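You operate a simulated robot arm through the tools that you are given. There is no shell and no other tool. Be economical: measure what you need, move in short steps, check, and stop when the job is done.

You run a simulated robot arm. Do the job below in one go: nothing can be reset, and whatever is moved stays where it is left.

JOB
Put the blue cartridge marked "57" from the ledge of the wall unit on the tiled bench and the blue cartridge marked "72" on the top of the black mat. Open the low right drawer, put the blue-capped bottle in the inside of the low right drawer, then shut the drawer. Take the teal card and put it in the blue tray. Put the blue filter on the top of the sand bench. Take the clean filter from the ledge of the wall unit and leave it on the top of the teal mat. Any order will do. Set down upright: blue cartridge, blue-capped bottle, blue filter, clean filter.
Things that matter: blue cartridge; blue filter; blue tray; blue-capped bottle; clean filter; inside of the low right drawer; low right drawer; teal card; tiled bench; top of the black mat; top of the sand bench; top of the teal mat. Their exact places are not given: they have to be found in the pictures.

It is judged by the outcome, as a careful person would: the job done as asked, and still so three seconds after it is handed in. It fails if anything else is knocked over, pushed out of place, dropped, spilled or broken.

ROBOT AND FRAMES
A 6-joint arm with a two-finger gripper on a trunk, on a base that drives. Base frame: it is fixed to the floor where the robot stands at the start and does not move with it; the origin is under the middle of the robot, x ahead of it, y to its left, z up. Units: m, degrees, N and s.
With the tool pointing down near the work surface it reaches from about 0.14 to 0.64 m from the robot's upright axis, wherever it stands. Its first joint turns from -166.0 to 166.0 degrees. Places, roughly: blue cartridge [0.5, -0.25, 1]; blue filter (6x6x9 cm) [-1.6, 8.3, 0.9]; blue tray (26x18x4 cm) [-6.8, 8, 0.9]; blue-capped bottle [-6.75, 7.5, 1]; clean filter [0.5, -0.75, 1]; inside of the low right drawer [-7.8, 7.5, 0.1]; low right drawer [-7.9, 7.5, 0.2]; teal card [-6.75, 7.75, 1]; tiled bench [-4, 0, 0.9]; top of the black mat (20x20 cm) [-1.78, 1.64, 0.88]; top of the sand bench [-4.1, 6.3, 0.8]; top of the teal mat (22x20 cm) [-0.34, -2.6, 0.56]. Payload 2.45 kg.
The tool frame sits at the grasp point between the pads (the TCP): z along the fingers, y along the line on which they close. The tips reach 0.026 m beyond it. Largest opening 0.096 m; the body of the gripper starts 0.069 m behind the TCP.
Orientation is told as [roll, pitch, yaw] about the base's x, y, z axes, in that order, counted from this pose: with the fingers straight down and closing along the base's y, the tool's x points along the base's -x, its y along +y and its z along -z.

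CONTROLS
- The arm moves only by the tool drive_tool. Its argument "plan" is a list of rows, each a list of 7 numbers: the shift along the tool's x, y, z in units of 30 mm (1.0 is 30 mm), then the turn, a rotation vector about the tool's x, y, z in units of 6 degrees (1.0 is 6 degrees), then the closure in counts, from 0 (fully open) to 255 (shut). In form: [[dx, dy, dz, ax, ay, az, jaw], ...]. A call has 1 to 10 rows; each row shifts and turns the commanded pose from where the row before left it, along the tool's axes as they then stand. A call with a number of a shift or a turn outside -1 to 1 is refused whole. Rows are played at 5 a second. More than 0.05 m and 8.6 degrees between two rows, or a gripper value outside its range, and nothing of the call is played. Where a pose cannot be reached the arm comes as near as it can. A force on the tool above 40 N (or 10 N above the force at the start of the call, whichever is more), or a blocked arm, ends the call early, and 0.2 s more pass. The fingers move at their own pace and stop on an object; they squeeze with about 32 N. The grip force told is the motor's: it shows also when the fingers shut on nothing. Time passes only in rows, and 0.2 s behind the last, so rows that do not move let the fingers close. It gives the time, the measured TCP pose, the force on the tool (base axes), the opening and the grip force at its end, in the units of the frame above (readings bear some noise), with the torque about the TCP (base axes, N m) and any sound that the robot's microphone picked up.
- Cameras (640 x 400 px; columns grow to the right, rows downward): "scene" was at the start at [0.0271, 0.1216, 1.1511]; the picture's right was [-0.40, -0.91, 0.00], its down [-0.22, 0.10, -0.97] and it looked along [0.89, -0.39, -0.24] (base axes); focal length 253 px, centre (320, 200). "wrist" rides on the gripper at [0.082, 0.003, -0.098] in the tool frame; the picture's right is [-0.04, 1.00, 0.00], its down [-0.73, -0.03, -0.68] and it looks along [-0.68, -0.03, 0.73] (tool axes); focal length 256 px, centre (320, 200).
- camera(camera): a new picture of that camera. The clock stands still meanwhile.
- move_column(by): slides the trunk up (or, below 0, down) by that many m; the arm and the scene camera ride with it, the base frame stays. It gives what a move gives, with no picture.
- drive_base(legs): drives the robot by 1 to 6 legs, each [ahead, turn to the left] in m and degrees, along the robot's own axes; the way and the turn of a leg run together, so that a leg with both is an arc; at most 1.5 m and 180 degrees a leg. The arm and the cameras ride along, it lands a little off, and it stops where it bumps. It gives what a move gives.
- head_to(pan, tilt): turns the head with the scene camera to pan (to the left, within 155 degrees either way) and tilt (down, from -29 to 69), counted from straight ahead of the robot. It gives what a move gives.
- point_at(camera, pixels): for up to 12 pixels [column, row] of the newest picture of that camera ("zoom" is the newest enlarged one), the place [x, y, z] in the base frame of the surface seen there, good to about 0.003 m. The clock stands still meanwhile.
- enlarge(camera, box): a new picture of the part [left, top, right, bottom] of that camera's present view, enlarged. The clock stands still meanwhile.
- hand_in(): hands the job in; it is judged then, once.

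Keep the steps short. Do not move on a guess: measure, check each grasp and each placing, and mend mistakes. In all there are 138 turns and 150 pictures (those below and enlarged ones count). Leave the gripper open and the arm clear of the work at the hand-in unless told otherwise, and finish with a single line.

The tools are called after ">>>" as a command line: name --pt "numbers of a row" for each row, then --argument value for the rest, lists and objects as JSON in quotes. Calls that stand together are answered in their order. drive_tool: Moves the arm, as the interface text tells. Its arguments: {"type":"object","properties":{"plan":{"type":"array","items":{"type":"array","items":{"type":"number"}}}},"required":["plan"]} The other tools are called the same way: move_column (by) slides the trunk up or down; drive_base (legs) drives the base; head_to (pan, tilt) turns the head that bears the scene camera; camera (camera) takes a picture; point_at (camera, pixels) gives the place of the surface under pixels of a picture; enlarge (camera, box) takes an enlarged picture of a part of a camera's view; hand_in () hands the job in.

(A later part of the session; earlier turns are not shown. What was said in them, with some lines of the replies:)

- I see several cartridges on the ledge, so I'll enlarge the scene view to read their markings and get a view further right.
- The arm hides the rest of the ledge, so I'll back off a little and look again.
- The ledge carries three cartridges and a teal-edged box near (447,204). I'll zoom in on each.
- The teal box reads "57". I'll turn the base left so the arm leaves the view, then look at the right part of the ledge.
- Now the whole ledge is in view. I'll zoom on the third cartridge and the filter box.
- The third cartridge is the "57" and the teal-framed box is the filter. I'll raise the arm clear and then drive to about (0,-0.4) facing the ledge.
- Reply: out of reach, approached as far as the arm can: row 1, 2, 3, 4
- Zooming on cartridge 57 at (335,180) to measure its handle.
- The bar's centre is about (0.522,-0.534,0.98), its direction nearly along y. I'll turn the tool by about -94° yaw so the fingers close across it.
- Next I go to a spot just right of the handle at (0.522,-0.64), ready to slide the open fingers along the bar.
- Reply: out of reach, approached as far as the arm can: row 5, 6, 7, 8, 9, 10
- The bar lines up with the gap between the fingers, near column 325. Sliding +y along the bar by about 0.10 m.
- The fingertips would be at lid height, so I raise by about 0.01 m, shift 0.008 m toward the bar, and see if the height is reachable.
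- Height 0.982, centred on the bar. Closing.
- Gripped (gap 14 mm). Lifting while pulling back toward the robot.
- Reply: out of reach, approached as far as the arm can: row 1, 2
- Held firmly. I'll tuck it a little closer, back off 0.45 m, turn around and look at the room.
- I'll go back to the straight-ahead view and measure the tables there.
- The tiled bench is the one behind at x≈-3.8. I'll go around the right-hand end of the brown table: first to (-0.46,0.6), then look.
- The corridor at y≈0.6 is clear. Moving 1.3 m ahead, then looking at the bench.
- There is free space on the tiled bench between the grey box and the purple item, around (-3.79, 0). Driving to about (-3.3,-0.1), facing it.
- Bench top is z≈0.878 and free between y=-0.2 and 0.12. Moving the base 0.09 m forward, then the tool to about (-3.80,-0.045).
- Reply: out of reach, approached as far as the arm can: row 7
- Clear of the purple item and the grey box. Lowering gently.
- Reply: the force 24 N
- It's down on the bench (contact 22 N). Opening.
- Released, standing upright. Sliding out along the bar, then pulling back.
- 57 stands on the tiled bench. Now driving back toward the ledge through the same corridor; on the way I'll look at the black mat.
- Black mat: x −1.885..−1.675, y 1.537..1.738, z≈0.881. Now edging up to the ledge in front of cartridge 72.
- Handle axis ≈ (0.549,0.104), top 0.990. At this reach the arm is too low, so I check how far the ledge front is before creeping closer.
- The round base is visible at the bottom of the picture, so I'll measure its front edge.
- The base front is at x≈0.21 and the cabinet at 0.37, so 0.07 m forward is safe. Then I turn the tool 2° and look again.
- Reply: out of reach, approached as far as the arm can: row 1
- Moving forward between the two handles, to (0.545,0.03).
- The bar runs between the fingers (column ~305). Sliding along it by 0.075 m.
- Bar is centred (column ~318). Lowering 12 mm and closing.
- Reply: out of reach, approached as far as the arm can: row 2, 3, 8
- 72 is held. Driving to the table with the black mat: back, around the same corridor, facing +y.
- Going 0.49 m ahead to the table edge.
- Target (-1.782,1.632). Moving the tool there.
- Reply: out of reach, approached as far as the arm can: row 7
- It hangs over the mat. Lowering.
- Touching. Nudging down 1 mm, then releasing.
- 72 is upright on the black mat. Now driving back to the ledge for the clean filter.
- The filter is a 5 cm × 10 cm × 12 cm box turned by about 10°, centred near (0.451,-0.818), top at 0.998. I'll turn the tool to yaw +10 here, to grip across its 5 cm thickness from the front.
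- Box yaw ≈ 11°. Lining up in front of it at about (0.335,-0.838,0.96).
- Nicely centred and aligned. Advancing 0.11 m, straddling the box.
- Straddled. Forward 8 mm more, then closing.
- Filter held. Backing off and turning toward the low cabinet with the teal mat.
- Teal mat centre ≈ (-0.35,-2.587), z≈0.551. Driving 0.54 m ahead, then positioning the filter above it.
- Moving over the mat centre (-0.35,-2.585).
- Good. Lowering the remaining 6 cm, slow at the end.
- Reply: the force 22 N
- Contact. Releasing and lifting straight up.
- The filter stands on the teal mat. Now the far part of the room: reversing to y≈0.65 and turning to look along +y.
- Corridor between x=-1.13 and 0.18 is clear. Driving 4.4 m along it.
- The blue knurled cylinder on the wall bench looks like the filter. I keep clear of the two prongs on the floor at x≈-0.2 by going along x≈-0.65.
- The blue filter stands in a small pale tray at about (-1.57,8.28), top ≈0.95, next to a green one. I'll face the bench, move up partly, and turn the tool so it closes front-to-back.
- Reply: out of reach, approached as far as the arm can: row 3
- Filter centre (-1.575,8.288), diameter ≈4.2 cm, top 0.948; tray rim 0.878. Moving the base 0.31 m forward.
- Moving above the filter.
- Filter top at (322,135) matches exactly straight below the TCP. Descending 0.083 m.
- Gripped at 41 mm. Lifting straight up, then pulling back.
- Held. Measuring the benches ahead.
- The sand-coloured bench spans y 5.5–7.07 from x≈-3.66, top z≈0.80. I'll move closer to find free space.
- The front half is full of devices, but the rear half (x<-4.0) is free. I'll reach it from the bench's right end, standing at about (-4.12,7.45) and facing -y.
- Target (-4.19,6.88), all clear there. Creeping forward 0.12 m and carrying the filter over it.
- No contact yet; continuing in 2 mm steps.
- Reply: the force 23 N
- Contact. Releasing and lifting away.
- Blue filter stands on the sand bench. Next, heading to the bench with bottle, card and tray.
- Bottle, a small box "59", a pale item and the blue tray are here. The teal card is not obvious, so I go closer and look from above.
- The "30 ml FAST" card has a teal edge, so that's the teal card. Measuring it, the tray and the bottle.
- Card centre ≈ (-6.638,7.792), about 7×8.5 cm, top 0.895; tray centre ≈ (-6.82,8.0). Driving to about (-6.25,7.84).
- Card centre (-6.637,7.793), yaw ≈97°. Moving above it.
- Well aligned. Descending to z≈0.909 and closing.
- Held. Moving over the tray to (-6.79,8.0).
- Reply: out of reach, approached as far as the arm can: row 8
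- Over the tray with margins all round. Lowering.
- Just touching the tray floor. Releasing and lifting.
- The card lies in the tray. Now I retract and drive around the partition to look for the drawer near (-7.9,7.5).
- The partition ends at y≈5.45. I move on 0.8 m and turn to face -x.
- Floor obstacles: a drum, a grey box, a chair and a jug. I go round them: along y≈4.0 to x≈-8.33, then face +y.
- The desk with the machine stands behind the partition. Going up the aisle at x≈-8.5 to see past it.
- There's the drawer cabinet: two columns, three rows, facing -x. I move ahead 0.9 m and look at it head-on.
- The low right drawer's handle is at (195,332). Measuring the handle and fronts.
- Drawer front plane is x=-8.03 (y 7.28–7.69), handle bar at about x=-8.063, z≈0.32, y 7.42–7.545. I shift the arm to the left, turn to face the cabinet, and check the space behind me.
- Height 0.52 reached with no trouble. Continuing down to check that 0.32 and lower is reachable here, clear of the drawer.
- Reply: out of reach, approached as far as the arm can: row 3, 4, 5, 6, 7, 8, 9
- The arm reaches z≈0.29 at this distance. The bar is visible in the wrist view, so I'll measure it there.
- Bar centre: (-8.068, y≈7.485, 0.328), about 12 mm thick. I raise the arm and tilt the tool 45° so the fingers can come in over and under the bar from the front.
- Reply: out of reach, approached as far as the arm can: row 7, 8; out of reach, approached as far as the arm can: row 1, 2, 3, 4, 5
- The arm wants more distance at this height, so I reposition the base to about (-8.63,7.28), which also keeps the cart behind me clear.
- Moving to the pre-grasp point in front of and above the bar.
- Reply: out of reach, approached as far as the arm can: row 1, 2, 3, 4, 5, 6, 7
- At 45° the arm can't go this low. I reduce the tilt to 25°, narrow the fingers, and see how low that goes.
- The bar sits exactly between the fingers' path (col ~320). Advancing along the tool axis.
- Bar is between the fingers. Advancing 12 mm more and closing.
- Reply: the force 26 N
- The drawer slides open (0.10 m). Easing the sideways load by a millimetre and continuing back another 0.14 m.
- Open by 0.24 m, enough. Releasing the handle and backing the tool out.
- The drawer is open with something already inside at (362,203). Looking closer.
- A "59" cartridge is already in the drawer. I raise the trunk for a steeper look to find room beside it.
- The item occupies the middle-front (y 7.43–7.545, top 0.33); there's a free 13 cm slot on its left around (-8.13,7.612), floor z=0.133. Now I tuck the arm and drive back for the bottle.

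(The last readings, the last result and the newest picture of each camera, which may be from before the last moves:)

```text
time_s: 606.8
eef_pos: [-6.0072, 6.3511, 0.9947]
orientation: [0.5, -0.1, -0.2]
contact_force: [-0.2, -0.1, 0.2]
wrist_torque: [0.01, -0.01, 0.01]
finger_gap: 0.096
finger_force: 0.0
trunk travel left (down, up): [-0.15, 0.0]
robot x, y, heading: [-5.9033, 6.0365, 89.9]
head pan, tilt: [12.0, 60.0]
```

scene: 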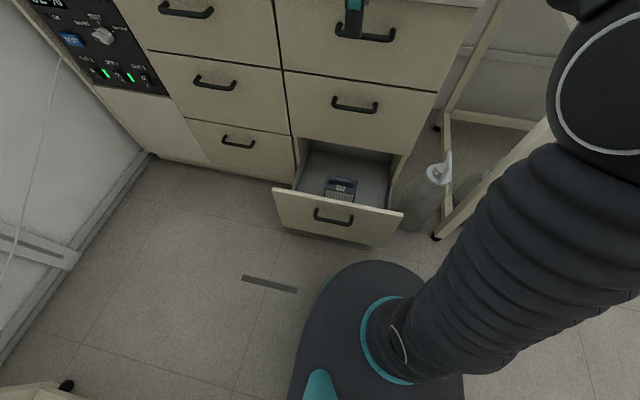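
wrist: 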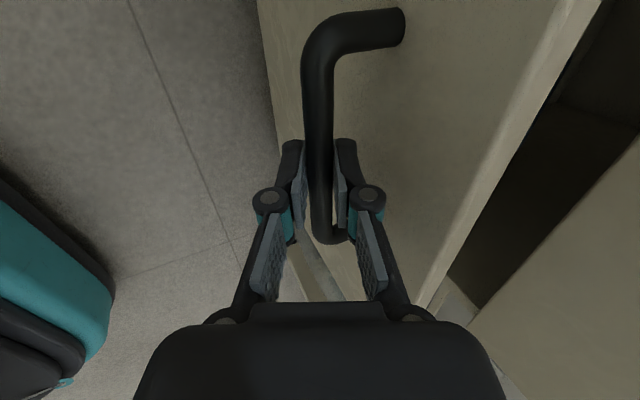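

>>> drive_base --legs '[[1.46, 0], [0, 90], [0.2, 0]]'

>>> head_to --pan 0 --tilt 30

>>> camera --camera "scene"

```text
time_s: 619.0
eef_pos: [-6.418, 7.4147, 0.9939]
orientation: [0.6, -0.1, 87.9]
contact_force: [-0.1, -0.1, -0.1]
wrist_torque: [0.04, 0.03, -0.01]
finger_gap: 0.0959
finger_force: 0.0
trunk travel left (down, up): [-0.15, 0.0]
robot x, y, heading: [-6.1002, 7.5096, 178.1]
head pan, tilt: [12.0, 60.0]
```

```text
time_s: 619.9
eef_pos: [-6.4184, 7.4142, 0.9944]
orientation: [0.5, 0.0, 87.9]
contact_force: [-0.4, -0.6, -0.6]
wrist_torque: [-0.01, 0.01, 0.0]
finger_gap: 0.0961
finger_force: 0.1
trunk travel left (down, up): [-0.15, 0.0]
robot x, y, heading: [-6.0968, 7.5113, 178.0]
head pan, tilt: [0.0, 30.0]
```

```text
36 pictures are left
```

scene: 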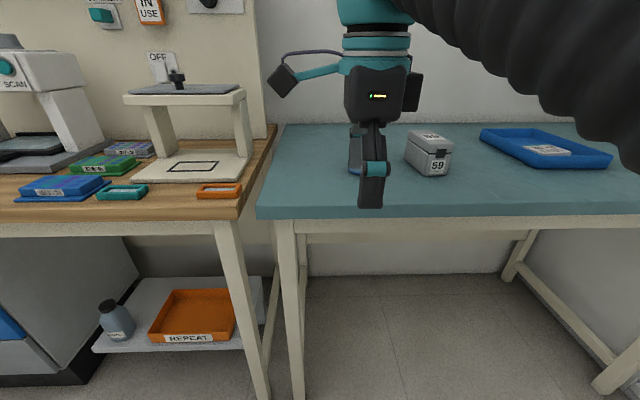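

The gripper hides the bottle from here. I shift it 2.5 cm to the left (-y) and move forward 0.16 m, then check with the wrist camera.

>>> drive_tool --pt "0.8 0 0 0 0 0 0" --pt "0 0 -0.3 0 0 0 0"

>>> drive_base --legs '[[0.16, 0]]'

>>> camera --camera "wrist"

>>> camera --camera "scene"

```text
time_s: 620.5
eef_pos: [-6.4198, 7.3907, 1.0041]
orientation: [0.5, -0.1, 88.0]
contact_force: [0.9, -0.5, -0.4]
wrist_torque: [0.01, -0.01, 0.03]
finger_gap: 0.0957
finger_force: 0.1
trunk travel left (down, up): [-0.15, 0.0]
robot x, y, heading: [-6.0986, 7.5119, 178.3]
head pan, tilt: [0.0, 30.0]
```

```text
time_s: 621.9
eef_pos: [-6.5788, 7.3943, 1.0047]
orientation: [0.6, -0.1, 88.1]
contact_force: [0.5, 0.1, 0.1]
wrist_torque: [0.02, -0.01, -0.02]
finger_gap: 0.0962
finger_force: 0.1
trunk travel left (down, up): [-0.15, 0.0]
robot x, y, heading: [-6.262, 7.5135, 178.4]
head pan, tilt: [0.0, 30.0]
```

```text
35 pictures are left
```

wrist: 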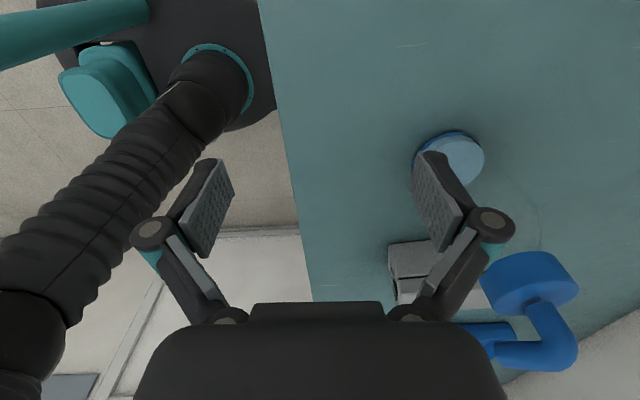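

```text
34 pictures are left
```

scene: 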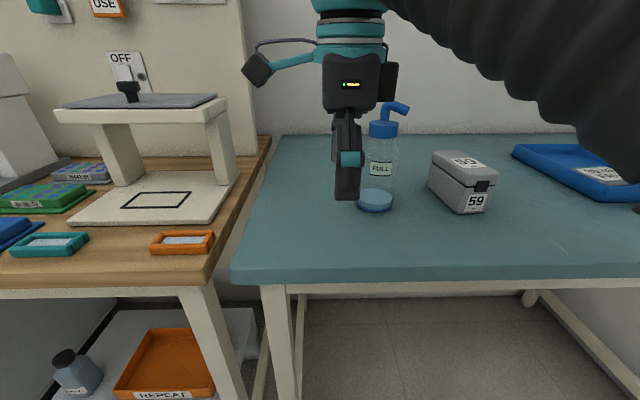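

>>> point_at --camera "wrist" --pixels '[[488, 270], [575, 285], [530, 255], [530, 300], [560, 360], [470, 330], [505, 330], [545, 312], [510, 355], [455, 160], [530, 270]]'

>>> enlarge --camera "scene" --box '[330, 80, 450, 220]'

```text
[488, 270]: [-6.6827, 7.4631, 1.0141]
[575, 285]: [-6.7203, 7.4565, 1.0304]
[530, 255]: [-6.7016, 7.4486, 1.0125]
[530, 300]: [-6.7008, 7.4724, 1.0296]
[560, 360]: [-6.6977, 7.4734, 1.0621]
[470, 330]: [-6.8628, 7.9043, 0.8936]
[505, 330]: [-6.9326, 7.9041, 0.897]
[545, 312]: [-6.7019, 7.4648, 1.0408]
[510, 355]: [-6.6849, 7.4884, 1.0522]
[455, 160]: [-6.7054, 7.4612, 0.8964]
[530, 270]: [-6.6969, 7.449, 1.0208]
```

```text
2.86 times, centred on (390, 150) of scene
```

zoom: 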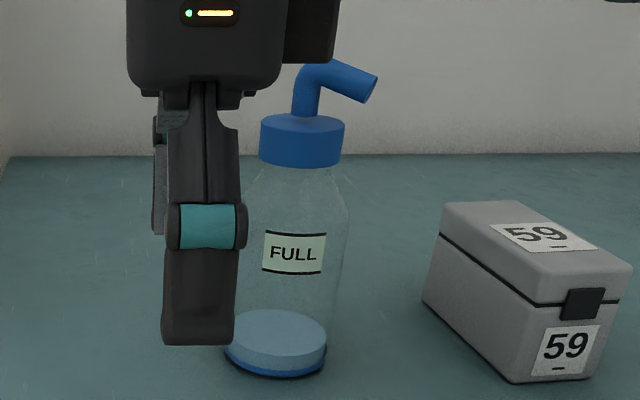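

Cap centre (-6.7015,7.471), top of the pump ≈1.063. The gripper's body stays above it. First moving -x beside the bottle.

>>> drive_tool --pt "0.03 0.818 0 0 0 0 0" --pt "0.03 0.818 0 0 0 0 0" --pt "0.03 0.818 0 0 0 0 0" --pt "0.03 0.818 0 0 0 0 0" --pt "0.03 0.818 0 0 0 0 0" --pt "0 0 0 0 0 0 0"

>>> camera --camera "wrist"

```text
time_s: 623.3
eef_pos: [-6.7018, 7.3924, 1.0049]
orientation: [0.7, -0.1, 88.1]
contact_force: [0.5, 0.3, 0.4]
wrist_torque: [-0.01, -0.02, 0.02]
finger_gap: 0.0958
finger_force: 0.0
trunk travel left (down, up): [-0.15, 0.0]
robot x, y, heading: [-6.2591, 7.5108, 178.1]
head pan, tilt: [0.0, 30.0]
```

```text
32 pictures are left
```

wrist: 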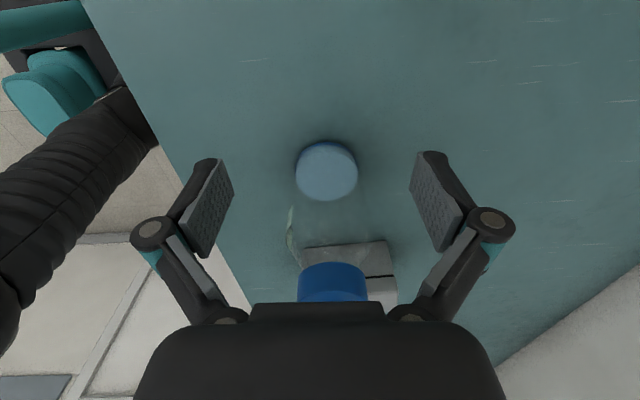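

The bottle is centred between the fingers. Sliding +y by 0.078 m so they straddle it.

>>> drive_tool --pt "-0.87 0.05 0 0 0 0 0" --pt "-0.87 0.05 0 0 0 0 0" --pt "-0.86 0.05 0 0 0 0 0" --pt "0 0 0 0 0 0 0"

>>> camera --camera "wrist"

>>> camera --camera "scene"

```text
time_s: 624.3
eef_pos: [-6.7033, 7.4708, 1.0044]
orientation: [0.3, 0.0, 88.1]
contact_force: [0.1, 0.5, -0.3]
wrist_torque: [-0.01, -0.01, 0.0]
finger_gap: 0.0958
finger_force: 0.0
trunk travel left (down, up): [-0.15, 0.0]
robot x, y, heading: [-6.2622, 7.5139, 178.2]
head pan, tilt: [0.0, 30.0]
```

```text
31 pictures are left
```

wrist: 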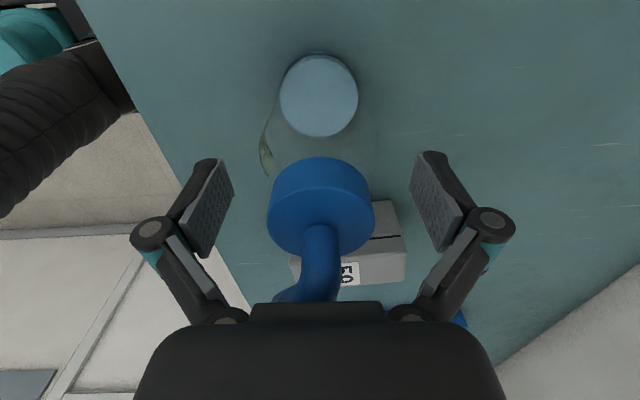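

```text
30 pictures are left
```

scene: 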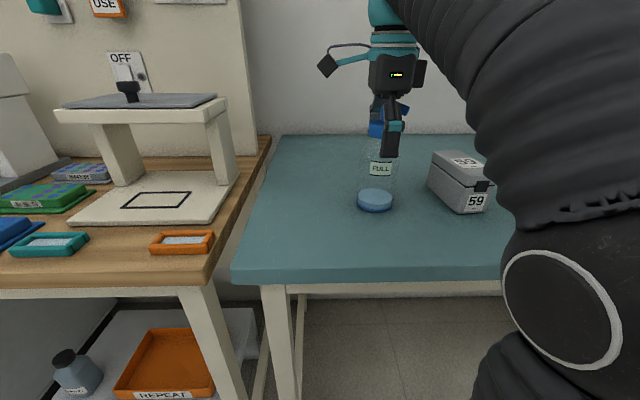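

Well straddled. Closing on it.

>>> drive_tool --pt "0 0 0.1 0 0 0 60" --pt "0 0 0 0 0 0 120" --pt "0 0 0 0 0 0 255" --pt "0 0 0 0 0 0 255" --pt "0 0 0 0 0 0 255"

>>> camera --camera "wrist"

```text
time_s: 625.5
eef_pos: [-6.7023, 7.4707, 1.0041]
orientation: [0.6, -0.1, 88.1]
contact_force: [-3.5, -0.7, 22.6]
wrist_torque: [-0.01, 0.18, -0.04]
finger_gap: 0.0628
finger_force: 31.9
trunk travel left (down, up): [-0.15, 0.0]
robot x, y, heading: [-6.2595, 7.5144, 178.0]
head pan, tilt: [0.0, 30.0]
```

```text
29 pictures are left
```

wrist: 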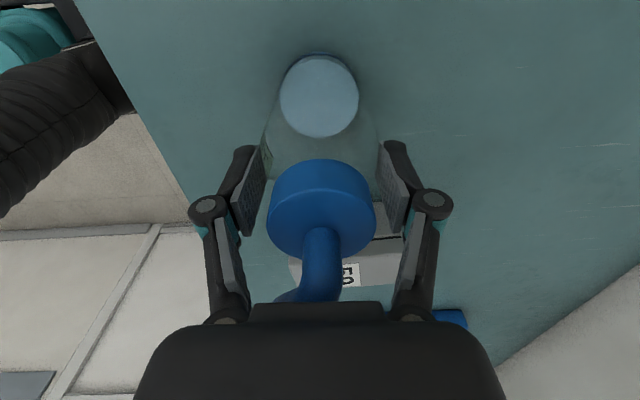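

It grips on the sloped shoulder (gap 63 mm, 22 N upward). I'll reopen, go 6 mm lower for a straighter hold and close again.

>>> drive_tool --pt "0 0 0 0 0 0 40" --pt "0 0 0.1 0 0 0 40" --pt "0 0 0.1 0 0 0 40" --pt "0 0 0 0 0 0 40"

>>> drive_tool --pt "0 0 0 0 0 0 80" --pt "0 0 0 0 0 0 110" --pt "0 0 0 0 0 0 255" --pt "0 0 0 0 0 0 255" --pt "0 0 0 0 0 0 255"

>>> enlarge --camera "scene" --box '[330, 60, 450, 220]'

```text
time_s: 626.5
eef_pos: [-6.703, 7.4707, 0.9974]
orientation: [0.8, -0.1, 88.1]
contact_force: [-5.3, 0.1, 38.3]
wrist_torque: [0.03, -0.52, 0.04]
finger_gap: 0.0807
finger_force: 0.0
trunk travel left (down, up): [-0.15, 0.0]
robot x, y, heading: [-6.2595, 7.5145, 178.3]
head pan, tilt: [0.0, 30.0]
```

```text
time_s: 627.1
eef_pos: [-6.7023, 7.4703, 0.9992]
orientation: [0.8, -0.1, 88.1]
contact_force: [-0.8, -0.1, 26.7]
wrist_torque: [0.0, -0.73, 0.0]
finger_gap: 0.0664
finger_force: 31.9
trunk travel left (down, up): [-0.15, 0.0]
robot x, y, heading: [-6.2594, 7.518, 178.5]
head pan, tilt: [0.0, 30.0]
stopped in row 2: the force on the tool passed its limit at 52 N (the readings are from after the stop); the commanded pose is now the measured one
```

```text
2.50 times, centred on (390, 140) of scene
```

zoom: 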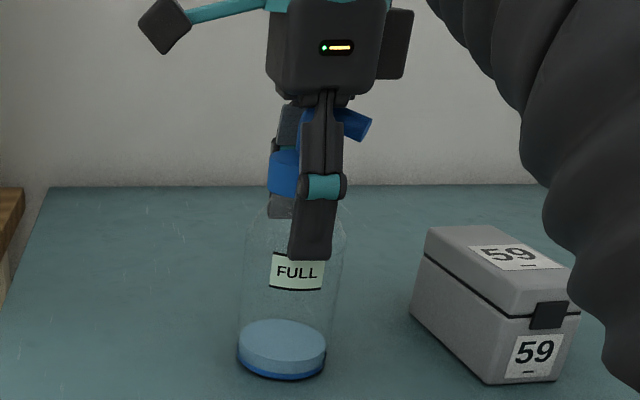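

The palm presses on the pump top there, so that's too low. Opening, rising to 1.006 and gripping again.

>>> drive_tool --pt "0 0 -0.1 0 0 0 40" --pt "0 0 -0.1 0 0 0 40" --pt "0 0 0 0 0 0 40" --pt "0 0 0 0 0 0 40"

>>> drive_tool --pt "0 0 0 0 0 0 80" --pt "0 0 0 0 0 0 110" --pt "0 0 0 0 0 0 160" --pt "0 0 0 0 0 0 255" --pt "0 0 0 0 0 0 255"

```text
time_s: 628.1
eef_pos: [-6.7032, 7.4703, 1.004]
orientation: [0.5, -0.2, 88.0]
contact_force: [-0.4, 0.2, -0.3]
wrist_torque: [-0.01, -0.01, 0.01]
finger_gap: 0.081
finger_force: 0.2
trunk travel left (down, up): [-0.15, 0.0]
robot x, y, heading: [-6.2573, 7.5103, 178.6]
head pan, tilt: [0.0, 30.0]
```

```text
time_s: 629.3
eef_pos: [-6.7018, 7.4706, 1.0046]
orientation: [0.7, 0.0, 88.1]
contact_force: [-5.5, -0.8, 23.5]
wrist_torque: [0.02, 0.22, 0.01]
finger_gap: 0.0604
finger_force: 32.4
trunk travel left (down, up): [-0.15, 0.0]
robot x, y, heading: [-6.256, 7.5117, 178.3]
head pan, tilt: [0.0, 30.0]
```

Held at 60 mm on the shoulder. Testing carefully with a tiny lift, watching the gap.

>>> drive_tool --pt "0 0 -0.08 0 0 0 255" --pt "0 0 -0.08 0 0 0 255" --pt "0 0 0 0 0 0 255"

>>> enlarge --camera "scene" --box '[330, 60, 450, 220]'

```text
time_s: 630.1
eef_pos: [-6.7034, 7.4712, 1.0082]
orientation: [0.5, -0.2, 88.1]
contact_force: [-1.8, -0.8, 9.8]
wrist_torque: [0.01, 0.03, 0.02]
finger_gap: 0.0564
finger_force: 31.6
trunk travel left (down, up): [-0.15, 0.0]
robot x, y, heading: [-6.2601, 7.5119, 178.7]
head pan, tilt: [0.0, 30.0]
```

```text
2.50 times, centred on (390, 140) of scene
```

zoom: 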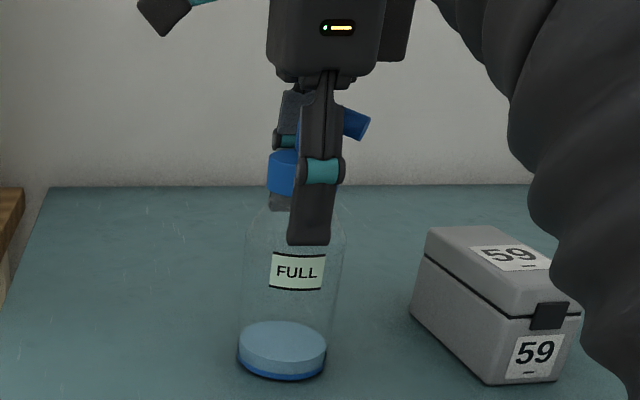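

The fingers ride up the sloped shoulder, so this must be a grip on the cap itself, which needs about 2 cm more height. A slight outward tilt should allow that. I'll turn bottle and tool together to rel. yaw 0, open, tilt 8°, rise, close on the cap and test-lift.

>>> drive_tool --pt "0 0 0 0 0 -1 255" --pt "0 0 0 0 0 -1 255" --pt "0 0 0 0 0 -1 255" --pt "0 0 0 0 0 -1 255" --pt "0 0 0 0 0 -1 255" --pt "0 0 0 0 0 -1 255" --pt "0 0 0 0 0 -1 255" --pt "0 0 0 0 0 -1 255" --pt "0 0 0 0 0 -1 255" --pt "0 0 0 0 0 -1 255"

>>> drive_tool --pt "0 0 0 0 0 -1 255" --pt "0 0 0 0 0 -1 255" --pt "0 0 0 0 0 -1 255" --pt "0 0 0 0 0 -1 255" --pt "0 0 0 0 0 -1 255" --pt "0 0 0 0 0 -0.3 40" --pt "0 0 0 0 0 0 40" --pt "-0.03 0 -0.15 0 -0.7 0 40" --pt "-0.03 0 -0.15 0 -0.7 0 40"

>>> drive_tool --pt "-0.04 0 -0.25 0 0 0 40" --pt "-0.04 0 -0.2 0 0 0 40" --pt "0 0 0 0 0 0 40" --pt "0 0 0 0 0 0 110" --pt "0 0 0 0 0 0 180" --pt "0 0 0 0 0 0 255" --pt "0 0 0 0 0 0 255"

>>> drive_tool --pt "0 0 -0.2 0 0 0 255" --pt "0 0 -0.2 0 0 0 255" --pt "0 0 -0.2 0 0 0 255" --pt "0 0 0 0 0 0 255"

>>> enlarge --camera "scene" --box '[310, 60, 450, 220]'

>>> camera --camera "wrist"

```text
time_s: 632.3
eef_pos: [-6.7015, 7.4704, 1.0091]
orientation: [0.3, -0.6, 148.3]
contact_force: [-2.8, -2.1, 34.0]
wrist_torque: [-0.42, 0.12, -0.26]
finger_gap: 0.0557
finger_force: 32.0
trunk travel left (down, up): [-0.15, 0.0]
robot x, y, heading: [-6.2597, 7.5151, 178.4]
head pan, tilt: [0.0, 30.0]
```

```text
time_s: 634.3
eef_pos: [-6.7052, 7.4703, 1.0167]
orientation: [-0.1, -8.9, 179.8]
contact_force: [-0.7, -0.1, 0.1]
wrist_torque: [0.01, -0.01, 0.01]
finger_gap: 0.0812
finger_force: 0.1
trunk travel left (down, up): [-0.15, 0.0]
robot x, y, heading: [-6.2559, 7.5116, 178.3]
head pan, tilt: [0.0, 30.0]
```

```text
time_s: 635.9
eef_pos: [-6.7044, 7.4708, 1.0305]
orientation: [-0.1, -9.0, 179.9]
contact_force: [-0.8, 0.0, 2.4]
wrist_torque: [-0.02, -0.03, 0.03]
finger_gap: 0.0484
finger_force: 32.1
trunk travel left (down, up): [-0.15, 0.0]
robot x, y, heading: [-6.2597, 7.5122, 178.0]
head pan, tilt: [0.0, 30.0]
```

```text
time_s: 636.9
eef_pos: [-6.7011, 7.4711, 1.0492]
orientation: [-0.1, -8.8, 179.8]
contact_force: [-0.5, 0.1, -1.3]
wrist_torque: [-0.02, 0.01, -0.02]
finger_gap: 0.0485
finger_force: 31.6
trunk travel left (down, up): [-0.15, 0.0]
robot x, y, heading: [-6.2577, 7.5137, 178.4]
head pan, tilt: [0.0, 30.0]
```

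```text
2.50 times, centred on (380, 140) of scene
```

zoom: 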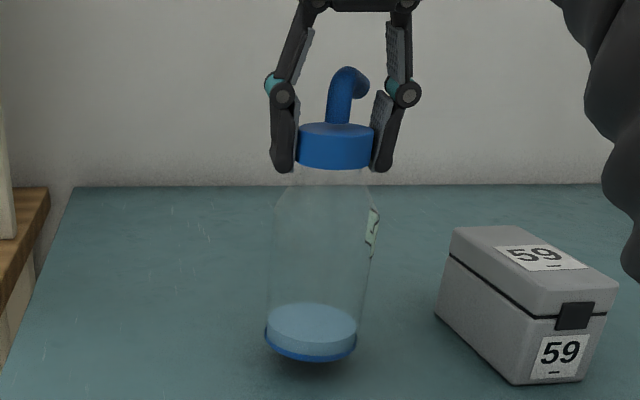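

```text
25 pictures are left
```

wrist: 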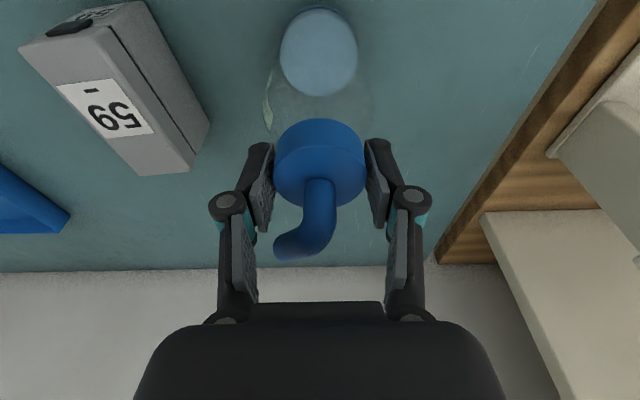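

Excellent: the bottle hangs upright by its cap. Pulling it back off the bench and driving the known route to the open drawer.

>>> drive_tool --pt "1 0 -0.15 0 0 0 255" --pt "1 0 -0.15 0 0 0 255" --pt "1 0 -0.15 0 0 0 255" --pt "1 0 -0.15 0 0 0 255"

>>> drive_base --legs '[[-0.36, 0], [0, 91.6], [1.4, 0], [1.42, 0], [0, -45], [0.95, 0]]'

>>> drive_base --legs '[[0, -45], [1.5, 0], [0.36, 0], [0, -86.7], [1.5, 0], [1.5, 0]]'

>>> drive_base --legs '[[0.3, 0], [0, -93.3]]'

>>> move_column --by -0.15

>>> head_to --pan 10 --tilt 55

>>> camera --camera "scene"

>>> camera --camera "wrist"

```text
time_s: 637.9
eef_pos: [-6.5773, 7.4698, 1.0479]
orientation: [0.0, -8.8, 179.9]
contact_force: [-0.7, -0.3, -1.3]
wrist_torque: [0.02, -0.06, -0.01]
finger_gap: 0.0481
finger_force: 32.0
trunk travel left (down, up): [-0.15, 0.0]
robot x, y, heading: [-6.2588, 7.5151, 178.4]
head pan, tilt: [0.0, 30.0]
```

```text
time_s: 663.8
eef_pos: [-6.821, 3.778, 1.0481]
orientation: [-0.2, -8.9, -133.7]
contact_force: [0.4, 0.0, -1.1]
wrist_torque: [0.0, 0.0, 0.02]
finger_gap: 0.0454
finger_force: 32.1
trunk travel left (down, up): [-0.15, 0.0]
robot x, y, heading: [-6.6373, 4.0379, -135.0]
head pan, tilt: [0.0, 30.0]
```

```text
time_s: 692.7
eef_pos: [-8.5912, 7.348, 1.0487]
orientation: [-0.1, -8.9, 92.0]
contact_force: [-1.2, 0.5, -1.3]
wrist_torque: [-0.01, 0.01, 0.02]
finger_gap: 0.0458
finger_force: 31.9
trunk travel left (down, up): [-0.15, 0.0]
robot x, y, heading: [-8.5377, 7.0296, 90.5]
head pan, tilt: [0.0, 30.0]
```

```text
time_s: 698.6
eef_pos: [-8.2218, 7.3752, 1.0487]
orientation: [0.0, -8.8, 0.5]
contact_force: [-0.6, -0.1, -1.1]
wrist_torque: [0.03, 0.02, -0.01]
finger_gap: 0.0455
finger_force: 32.0
trunk travel left (down, up): [-0.15, 0.0]
robot x, y, heading: [-8.5384, 7.3224, -1.1]
head pan, tilt: [0.0, 30.0]
```

```text
time_s: 700.4
eef_pos: [-8.2233, 7.3739, 0.8976]
orientation: [-0.1, -9.0, 0.5]
contact_force: [0.1, -0.2, -1.9]
wrist_torque: [0.05, -0.02, -0.01]
finger_gap: 0.0458
finger_force: 32.3
trunk travel left (down, up): [0.0, 0.15]
robot x, y, heading: [-8.5395, 7.3304, -1.2]
head pan, tilt: [0.0, 30.0]
```

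```text
time_s: 701.3
eef_pos: [-8.2232, 7.3758, 0.8981]
orientation: [-0.1, -8.9, 0.4]
contact_force: [0.5, -0.6, -0.3]
wrist_torque: [-0.01, 0.04, 0.01]
finger_gap: 0.0453
finger_force: 31.5
trunk travel left (down, up): [0.0, 0.15]
robot x, y, heading: [-8.5439, 7.3273, -1.0]
head pan, tilt: [10.0, 55.0]
```

```text
24 pictures are left
```

scene: 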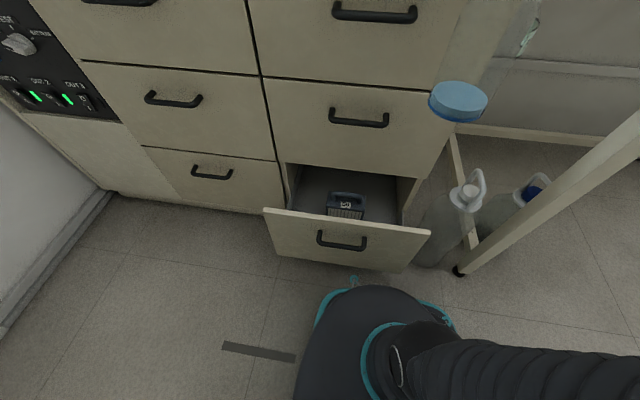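

```text
23 pictures are left
```

wrist: 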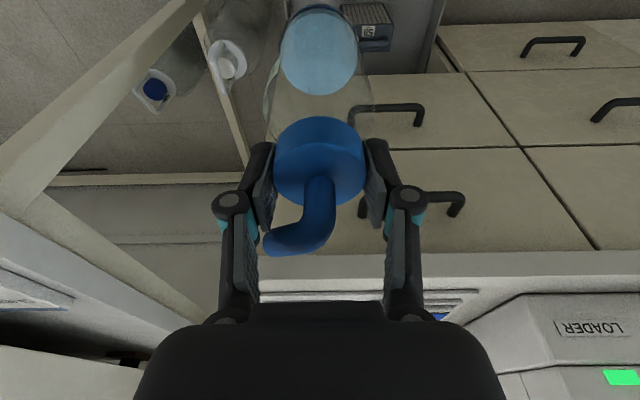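

The bottle is still held upright. Backing 4 cm, moving over the free left slot, and descending in stages clear of the counter edge and handles.

>>> drive_base --legs '[[-0.04, 0]]'

>>> drive_tool --pt "-0.527 0.984 0.083 0 0 0 255" --pt "-0.527 0.984 0.083 0 0 0 255" --pt "-0.527 0.984 0.083 0 0 0 255" --pt "-0.527 0.984 0.083 0 0 0 255" --pt "-0.527 0.984 0.083 0 0 0 255" --pt "-0.527 0.984 0.083 0 0 0 255" --pt "-0.527 0.984 0.083 0 0 0 255" --pt "-0.527 0.984 0.083 0 0 0 255"

>>> drive_tool --pt "0.154 0 0.984 0 0 0 255" --pt "0.154 0 0.984 0 0 0 255" --pt "0.154 0 0.984 0 0 0 255" --pt "0.154 0 0.984 0 0 0 255" --pt "0.154 0 0.984 0 0 0 255" --pt "0.154 0 0.984 0 0 0 255" --pt "0.154 0 0.984 0 0 0 255" --pt "0.154 0 0.984 0 0 0 255" --pt "0.154 0 0.984 0 0 0 255" --pt "0.154 0 0.984 0 0 0 255"

>>> drive_tool --pt "0.154 0 0.984 0 0 0 255" --pt "0.154 0 0.984 0 0 0 255" --pt "0.154 0 0.984 0 0 0 255" --pt "0.154 0 0.984 0 0 0 255" --pt "0.154 0 0.984 0 0 0 255" --pt "-0.58 0 0.09 0 0 0 255" --pt "-0.58 0 0.09 0 0 0 255" --pt "0 0 0 0 0 0 255"

>>> camera --camera "scene"

>>> camera --camera "wrist"

```text
time_s: 702.2
eef_pos: [-8.2619, 7.3745, 0.8979]
orientation: [-0.2, -8.8, 0.5]
contact_force: [0.4, 0.3, -0.8]
wrist_torque: [-0.01, 0.03, 0.0]
finger_gap: 0.0455
finger_force: 32.2
trunk travel left (down, up): [0.0, 0.15]
robot x, y, heading: [-8.5804, 7.3294, -1.0]
head pan, tilt: [10.0, 55.0]
```

```text
time_s: 704.0
eef_pos: [-8.1418, 7.6098, 0.8794]
orientation: [0.2, -9.2, 0.5]
contact_force: [-1.4, -0.5, -1.2]
wrist_torque: [0.02, -0.03, 0.04]
finger_gap: 0.0456
finger_force: 31.7
out of reach, approached as far as the arm can: row 7, 8
trunk travel left (down, up): [0.0, 0.15]
robot x, y, heading: [-8.5773, 7.3274, -1.1]
head pan, tilt: [10.0, 55.0]
```

```text
time_s: 706.2
eef_pos: [-8.1406, 7.6066, 0.581]
orientation: [-0.2, -8.8, 0.5]
contact_force: [-0.4, 0.2, -1.5]
wrist_torque: [-0.01, -0.01, -0.02]
finger_gap: 0.0457
finger_force: 31.7
trunk travel left (down, up): [0.0, 0.15]
robot x, y, heading: [-8.5832, 7.3304, -1.4]
head pan, tilt: [10.0, 55.0]
```

```text
time_s: 708.0
eef_pos: [-8.1052, 7.6076, 0.4315]
orientation: [-0.1, -9.0, 0.5]
contact_force: [0.4, 0.1, -0.1]
wrist_torque: [0.0, -0.01, 0.0]
finger_gap: 0.0456
finger_force: 32.0
trunk travel left (down, up): [0.0, 0.15]
robot x, y, heading: [-8.5788, 7.3291, -1.4]
head pan, tilt: [10.0, 55.0]
```

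```text
22 pictures are left
```

scene: 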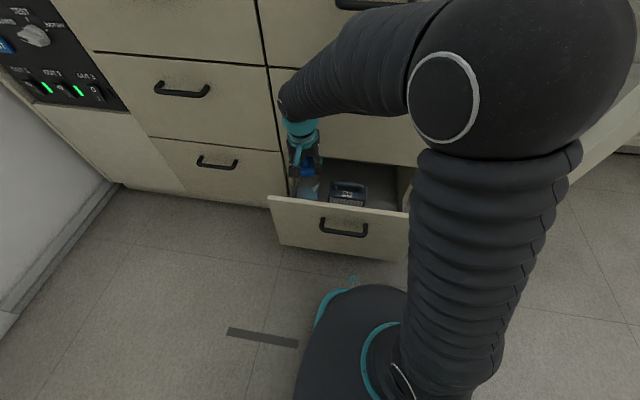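

```text
21 pictures are left
5 turns are left
```

wrist: 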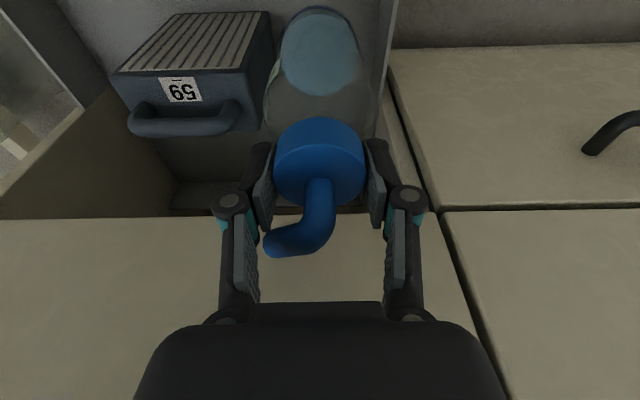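

The bottle fits between the item and the left wall. Shifting 5 mm left, lowering to the floor of the drawer, releasing with a small opening and rising straight up.

>>> drive_tool --pt "0.146 0.15 0.932 0 0 0 255" --pt "0.146 0 0.932 0 0 0 255" --pt "0.146 0 0.932 0 0 0 255" --pt "0.146 0 0.932 0 0 0 255" --pt "0.13 0 0.85 0 0 0 255" --pt "0 0 0 0 0 0 255"

>>> drive_tool --pt "0.015 0 0.1 0 0 0 255" --pt "0.015 0 0.1 0 0 0 255" --pt "0.01 0 0.06 0 0 0 255" --pt "0 0 0 0 0 0 255"

>>> drive_tool --pt "0 0 0 0 0 0 115" --pt "0 0 0 0 0 0 90" --pt "0 0 0 0 0 0 80" --pt "0 0 0 0 0 0 80" --pt "-0.03 0 -0.2 0 0 0 80" --pt "-0.05 0 -0.3 0 0 0 80"

>>> camera --camera "wrist"

>>> drive_tool --pt "-0.146 0 -0.932 0 0 0 80" --pt "-0.146 0 -0.932 0 0 0 80" --pt "-0.146 0 -0.932 0 0 0 80" --pt "-0.146 0 -0.932 0 0 0 80" --pt "-0.146 0 -0.932 0 0 0 80" --pt "-0.146 0 -0.932 0 0 0 80" --pt "-0.146 0 -0.932 0 0 0 80"

>>> camera --camera "wrist"

>>> camera --camera "scene"

```text
time_s: 709.4
eef_pos: [-8.1045, 7.6131, 0.2922]
orientation: [-0.2, -8.9, 0.6]
contact_force: [0.2, -0.7, -1.5]
wrist_torque: [0.03, 0.03, 0.02]
finger_gap: 0.0456
finger_force: 32.2
trunk travel left (down, up): [0.0, 0.15]
robot x, y, heading: [-8.5786, 7.3285, -1.1]
head pan, tilt: [10.0, 55.0]
```

```text
time_s: 710.4
eef_pos: [-8.1026, 7.6133, 0.2896]
orientation: [0.2, -9.3, 0.4]
contact_force: [-0.8, -5.0, 23.2]
wrist_torque: [0.51, 1.81, 0.35]
finger_gap: 0.0455
finger_force: 32.2
trunk travel left (down, up): [0.0, 0.15]
robot x, y, heading: [-8.578, 7.3298, -1.0]
head pan, tilt: [10.0, 55.0]
stopped in row 4: the force on the tool passed its limit at 42 N (the readings are from after the stop); the commanded pose is now the measured one
```

```text
time_s: 711.8
eef_pos: [-8.1034, 7.613, 0.3014]
orientation: [0.0, -9.0, 0.4]
contact_force: [1.1, 0.1, 0.4]
wrist_torque: [-0.01, -0.01, 0.01]
finger_gap: 0.0659
finger_force: 0.0
trunk travel left (down, up): [0.0, 0.15]
robot x, y, heading: [-8.576, 7.3273, -0.8]
head pan, tilt: [10.0, 55.0]
```

```text
20 pictures are left
```

wrist: 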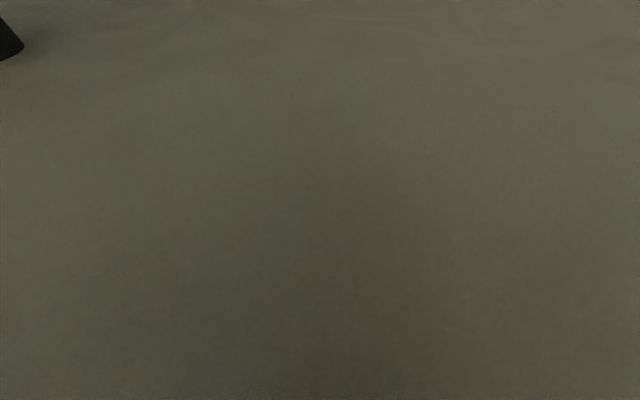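

```text
time_s: 713.4
eef_pos: [-8.1046, 7.6135, 0.5008]
orientation: [0.1, -9.0, 0.4]
contact_force: [0.4, 0.0, 0.2]
wrist_torque: [-0.01, -0.01, -0.01]
finger_gap: 0.0659
finger_force: 0.1
trunk travel left (down, up): [0.0, 0.15]
robot x, y, heading: [-8.5814, 7.3288, -0.9]
head pan, tilt: [10.0, 55.0]
```

```text
19 pictures are left
```

wrist: 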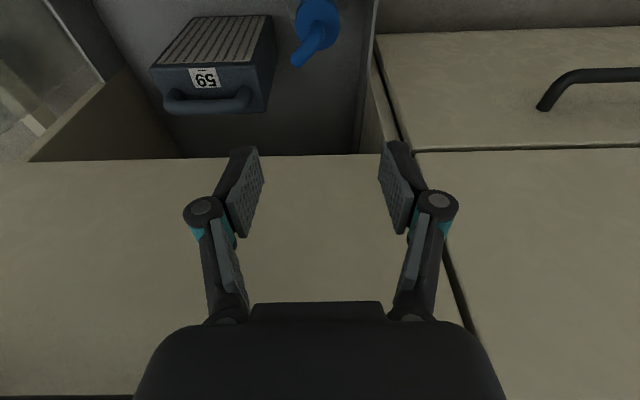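

```text
18 pictures are left
4 turns are left
```

scene: 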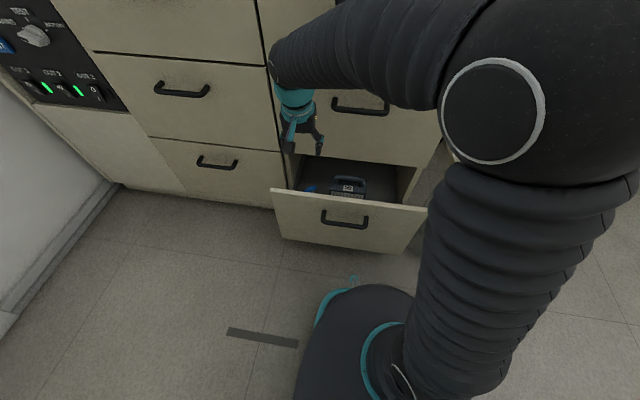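

The bottle stands in the drawer (cap at (318,20), exactly where an upright bottle should be). Now I back out, shut the fingers, and push the drawer closed by its handle.

>>> drive_base --legs '[[-0.25, 0]]'

>>> camera --camera "scene"

>>> drive_tool --pt "0 -0.854 0 0 0 0 255" --pt "0 -0.854 0 0 0 0 255" --pt "0 -0.854 0 0 0 0 255" --pt "0 -0.854 0 0 0 0 255" --pt "0 -0.854 0 0 0 0 255" --pt "0 0 0 0 0 0 255"

>>> drive_tool --pt "0.142 0 0.906 0 0 0 255" --pt "0.142 0 0.906 0 0 0 255" --pt "0.142 0 0.906 0 0 0 255" --pt "0.142 0 0.906 0 0 0 255" --pt "0.142 0 0.906 0 0 0 255" --pt "0.142 0 0.906 0 0 0 255"

>>> drive_base --legs '[[0.12, 0], [0.125, 0]]'

>>> camera --camera "scene"

>>> camera --camera "wrist"

```text
time_s: 715.2
eef_pos: [-8.352, 7.6194, 0.5012]
orientation: [0.2, -9.0, 0.4]
contact_force: [0.3, 0.6, -0.6]
wrist_torque: [0.01, -0.03, 0.03]
finger_gap: 0.0657
finger_force: 0.1
trunk travel left (down, up): [0.0, 0.15]
robot x, y, heading: [-8.8275, 7.3351, -1.0]
head pan, tilt: [10.0, 55.0]
```

```text
17 pictures are left
```

scene: 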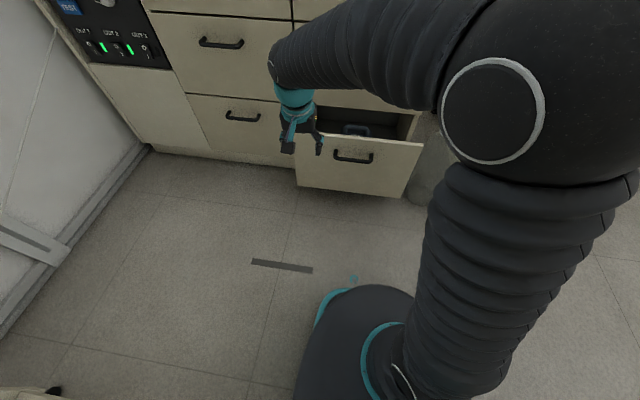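

```text
time_s: 716.6
eef_pos: [-8.3512, 7.491, 0.5009]
orientation: [0.1, -9.1, 0.4]
contact_force: [-0.1, 1.1, 0.6]
wrist_torque: [-0.02, -0.01, 0.0]
finger_gap: 0.0
finger_force: 28.5
trunk travel left (down, up): [0.0, 0.15]
robot x, y, heading: [-8.829, 7.3329, -1.5]
head pan, tilt: [10.0, 55.0]
```

```text
time_s: 718.0
eef_pos: [-8.3499, 7.4898, 0.3345]
orientation: [0.1, -9.1, 0.4]
contact_force: [0.2, -0.6, 0.2]
wrist_torque: [-0.05, -0.04, 0.0]
finger_gap: 0.0
finger_force: 28.6
trunk travel left (down, up): [0.0, 0.15]
robot x, y, heading: [-8.8251, 7.3366, -1.0]
head pan, tilt: [10.0, 55.0]
```

```text
time_s: 720.1
eef_pos: [-8.1089, 7.4861, 0.3353]
orientation: [0.1, -9.3, 0.5]
contact_force: [0.6, 0.0, -0.1]
wrist_torque: [-0.03, 0.0, 0.01]
finger_gap: 0.0
finger_force: 28.7
trunk travel left (down, up): [0.0, 0.15]
robot x, y, heading: [-8.5852, 7.3247, -1.3]
head pan, tilt: [10.0, 55.0]
```

```text
16 pictures are left
```

scene: 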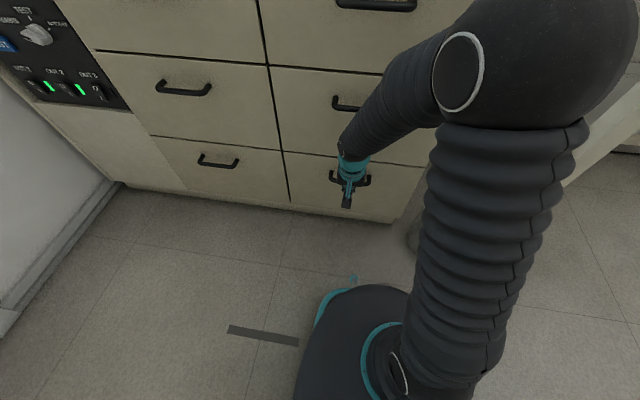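

```text
15 pictures are left
3 turns are left
```

wrist: 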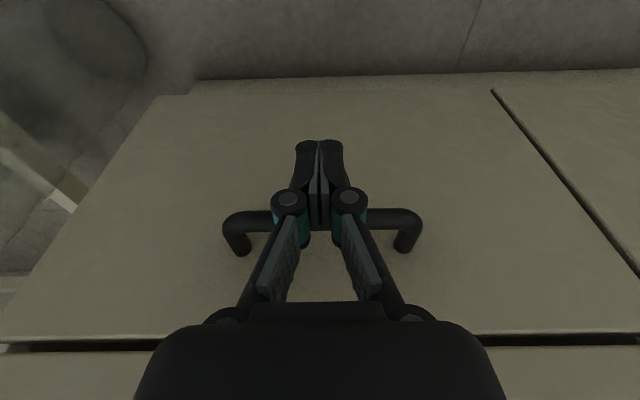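

Nearly shut. Pushing the last bit gently with the arm until it resists, then backing off and checking.

>>> drive_tool --pt "-0.2 0 0.03 0 0 0 255" --pt "-0.2 0 0.03 0 0 0 255" --pt "-0.2 0 0.03 0 0 0 255" --pt "-0.2 0 0.03 0 0 0 255" --pt "-0.2 0 0.03 0 0 0 255" --pt "-0.2 0 0.03 0 0 0 255" --pt "-0.2 0 0.03 0 0 0 255"

>>> drive_tool --pt "0.5 0 -0.08 0 0 0 255" --pt "0.8 0 -0.12 0 0 0 255" --pt "0.8 0 -0.12 0 0 0 255"

>>> drive_base --legs '[[-0.15, 0]]'

>>> drive_tool --pt "0 0 -1 0 0 0 0" --pt "0 0 -1 0 0 0 0" --pt "0 0 -1 0 0 0 0" --pt "0 0 -1 0 0 0 0" --pt "0 0 -1 0 0 0 0" --pt "0 0 -1 0 0 0 0" --pt "0 0 -1 0 0 0 0" --pt "0 0 -1 0 0 0 0"

>>> camera --camera "scene"

>>> point_at --camera "scene" --pixels '[[300, 160], [310, 175], [320, 185], [390, 175], [400, 165], [330, 190], [370, 110], [240, 130], [380, 150]]'

>>> enlarge --camera "scene" --box '[200, 60, 460, 222]'

```text
time_s: 721.2
eef_pos: [-8.087, 7.4867, 0.3337]
orientation: [-0.2, -8.3, 0.8]
contact_force: [-1.9, 0.4, 0.2]
wrist_torque: [0.04, 0.04, -0.03]
finger_gap: 0.0
finger_force: 28.3
trunk travel left (down, up): [0.0, 0.15]
robot x, y, heading: [-8.5833, 7.3272, -1.1]
head pan, tilt: [10.0, 55.0]
stopped in row 5: the force on the tool passed its limit at 50 N (the readings are from after the stop); the commanded pose is now the measured one
```

```text
time_s: 722.0
eef_pos: [-8.1517, 7.485, 0.335]
orientation: [-0.2, -8.3, 0.7]
contact_force: [-0.1, 0.2, -0.3]
wrist_torque: [-0.01, 0.03, 0.0]
finger_gap: 0.0003
finger_force: 28.9
trunk travel left (down, up): [0.0, 0.15]
robot x, y, heading: [-8.5844, 7.3265, -1.1]
head pan, tilt: [10.0, 55.0]
```

```text
time_s: 723.4
eef_pos: [-8.3031, 7.4891, 0.3351]
orientation: [-0.2, -8.4, 0.8]
contact_force: [0.3, 0.4, -0.2]
wrist_torque: [0.01, -0.02, -0.02]
finger_gap: 0.0
finger_force: 28.7
trunk travel left (down, up): [0.0, 0.15]
robot x, y, heading: [-8.7408, 7.3307, -0.7]
head pan, tilt: [10.0, 55.0]
```

```text
time_s: 725.2
eef_pos: [-8.3376, 7.4873, 0.5714]
orientation: [-0.2, -8.3, 0.8]
contact_force: [0.1, -1.3, 0.6]
wrist_torque: [0.01, -0.01, -0.03]
finger_gap: 0.0959
finger_force: 0.1
trunk travel left (down, up): [0.0, 0.15]
robot x, y, heading: [-8.7374, 7.3274, -0.6]
head pan, tilt: [10.0, 55.0]
```

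```text
14 pictures are left
```

scene: 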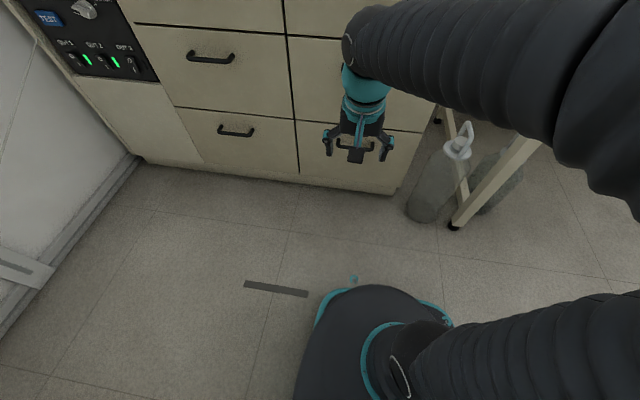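

```text
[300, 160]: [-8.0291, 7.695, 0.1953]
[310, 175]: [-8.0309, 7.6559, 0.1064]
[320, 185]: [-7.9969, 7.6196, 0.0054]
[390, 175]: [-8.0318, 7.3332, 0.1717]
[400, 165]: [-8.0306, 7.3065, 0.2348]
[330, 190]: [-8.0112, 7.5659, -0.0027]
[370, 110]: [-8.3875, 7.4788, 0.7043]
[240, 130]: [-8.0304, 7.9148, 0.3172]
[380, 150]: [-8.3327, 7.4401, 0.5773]
```

```text
2.46 times, centred on (330, 141) of scene
2 turns are left
```

zoom: 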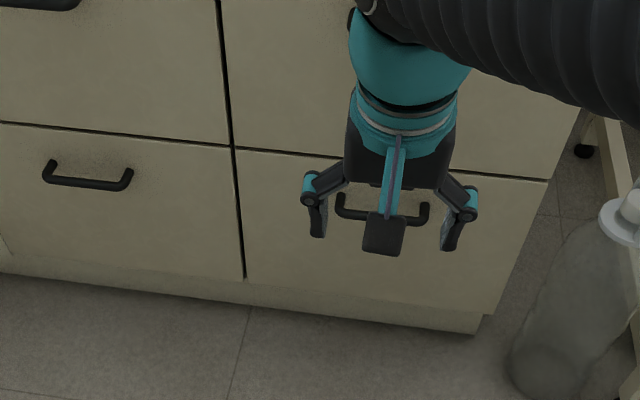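

The drawer front is flush with its neighbour (x≈-8.031). The gripper is open and the arm is clear of the work, so I'm handing in.

>>> hand_in

```text
The job is handed in.
```

I handed the job in with every item placed and the low right drawer shut. I did not look inside the drawer again after closing it, though the bottle was standing upright before I pushed it shut.
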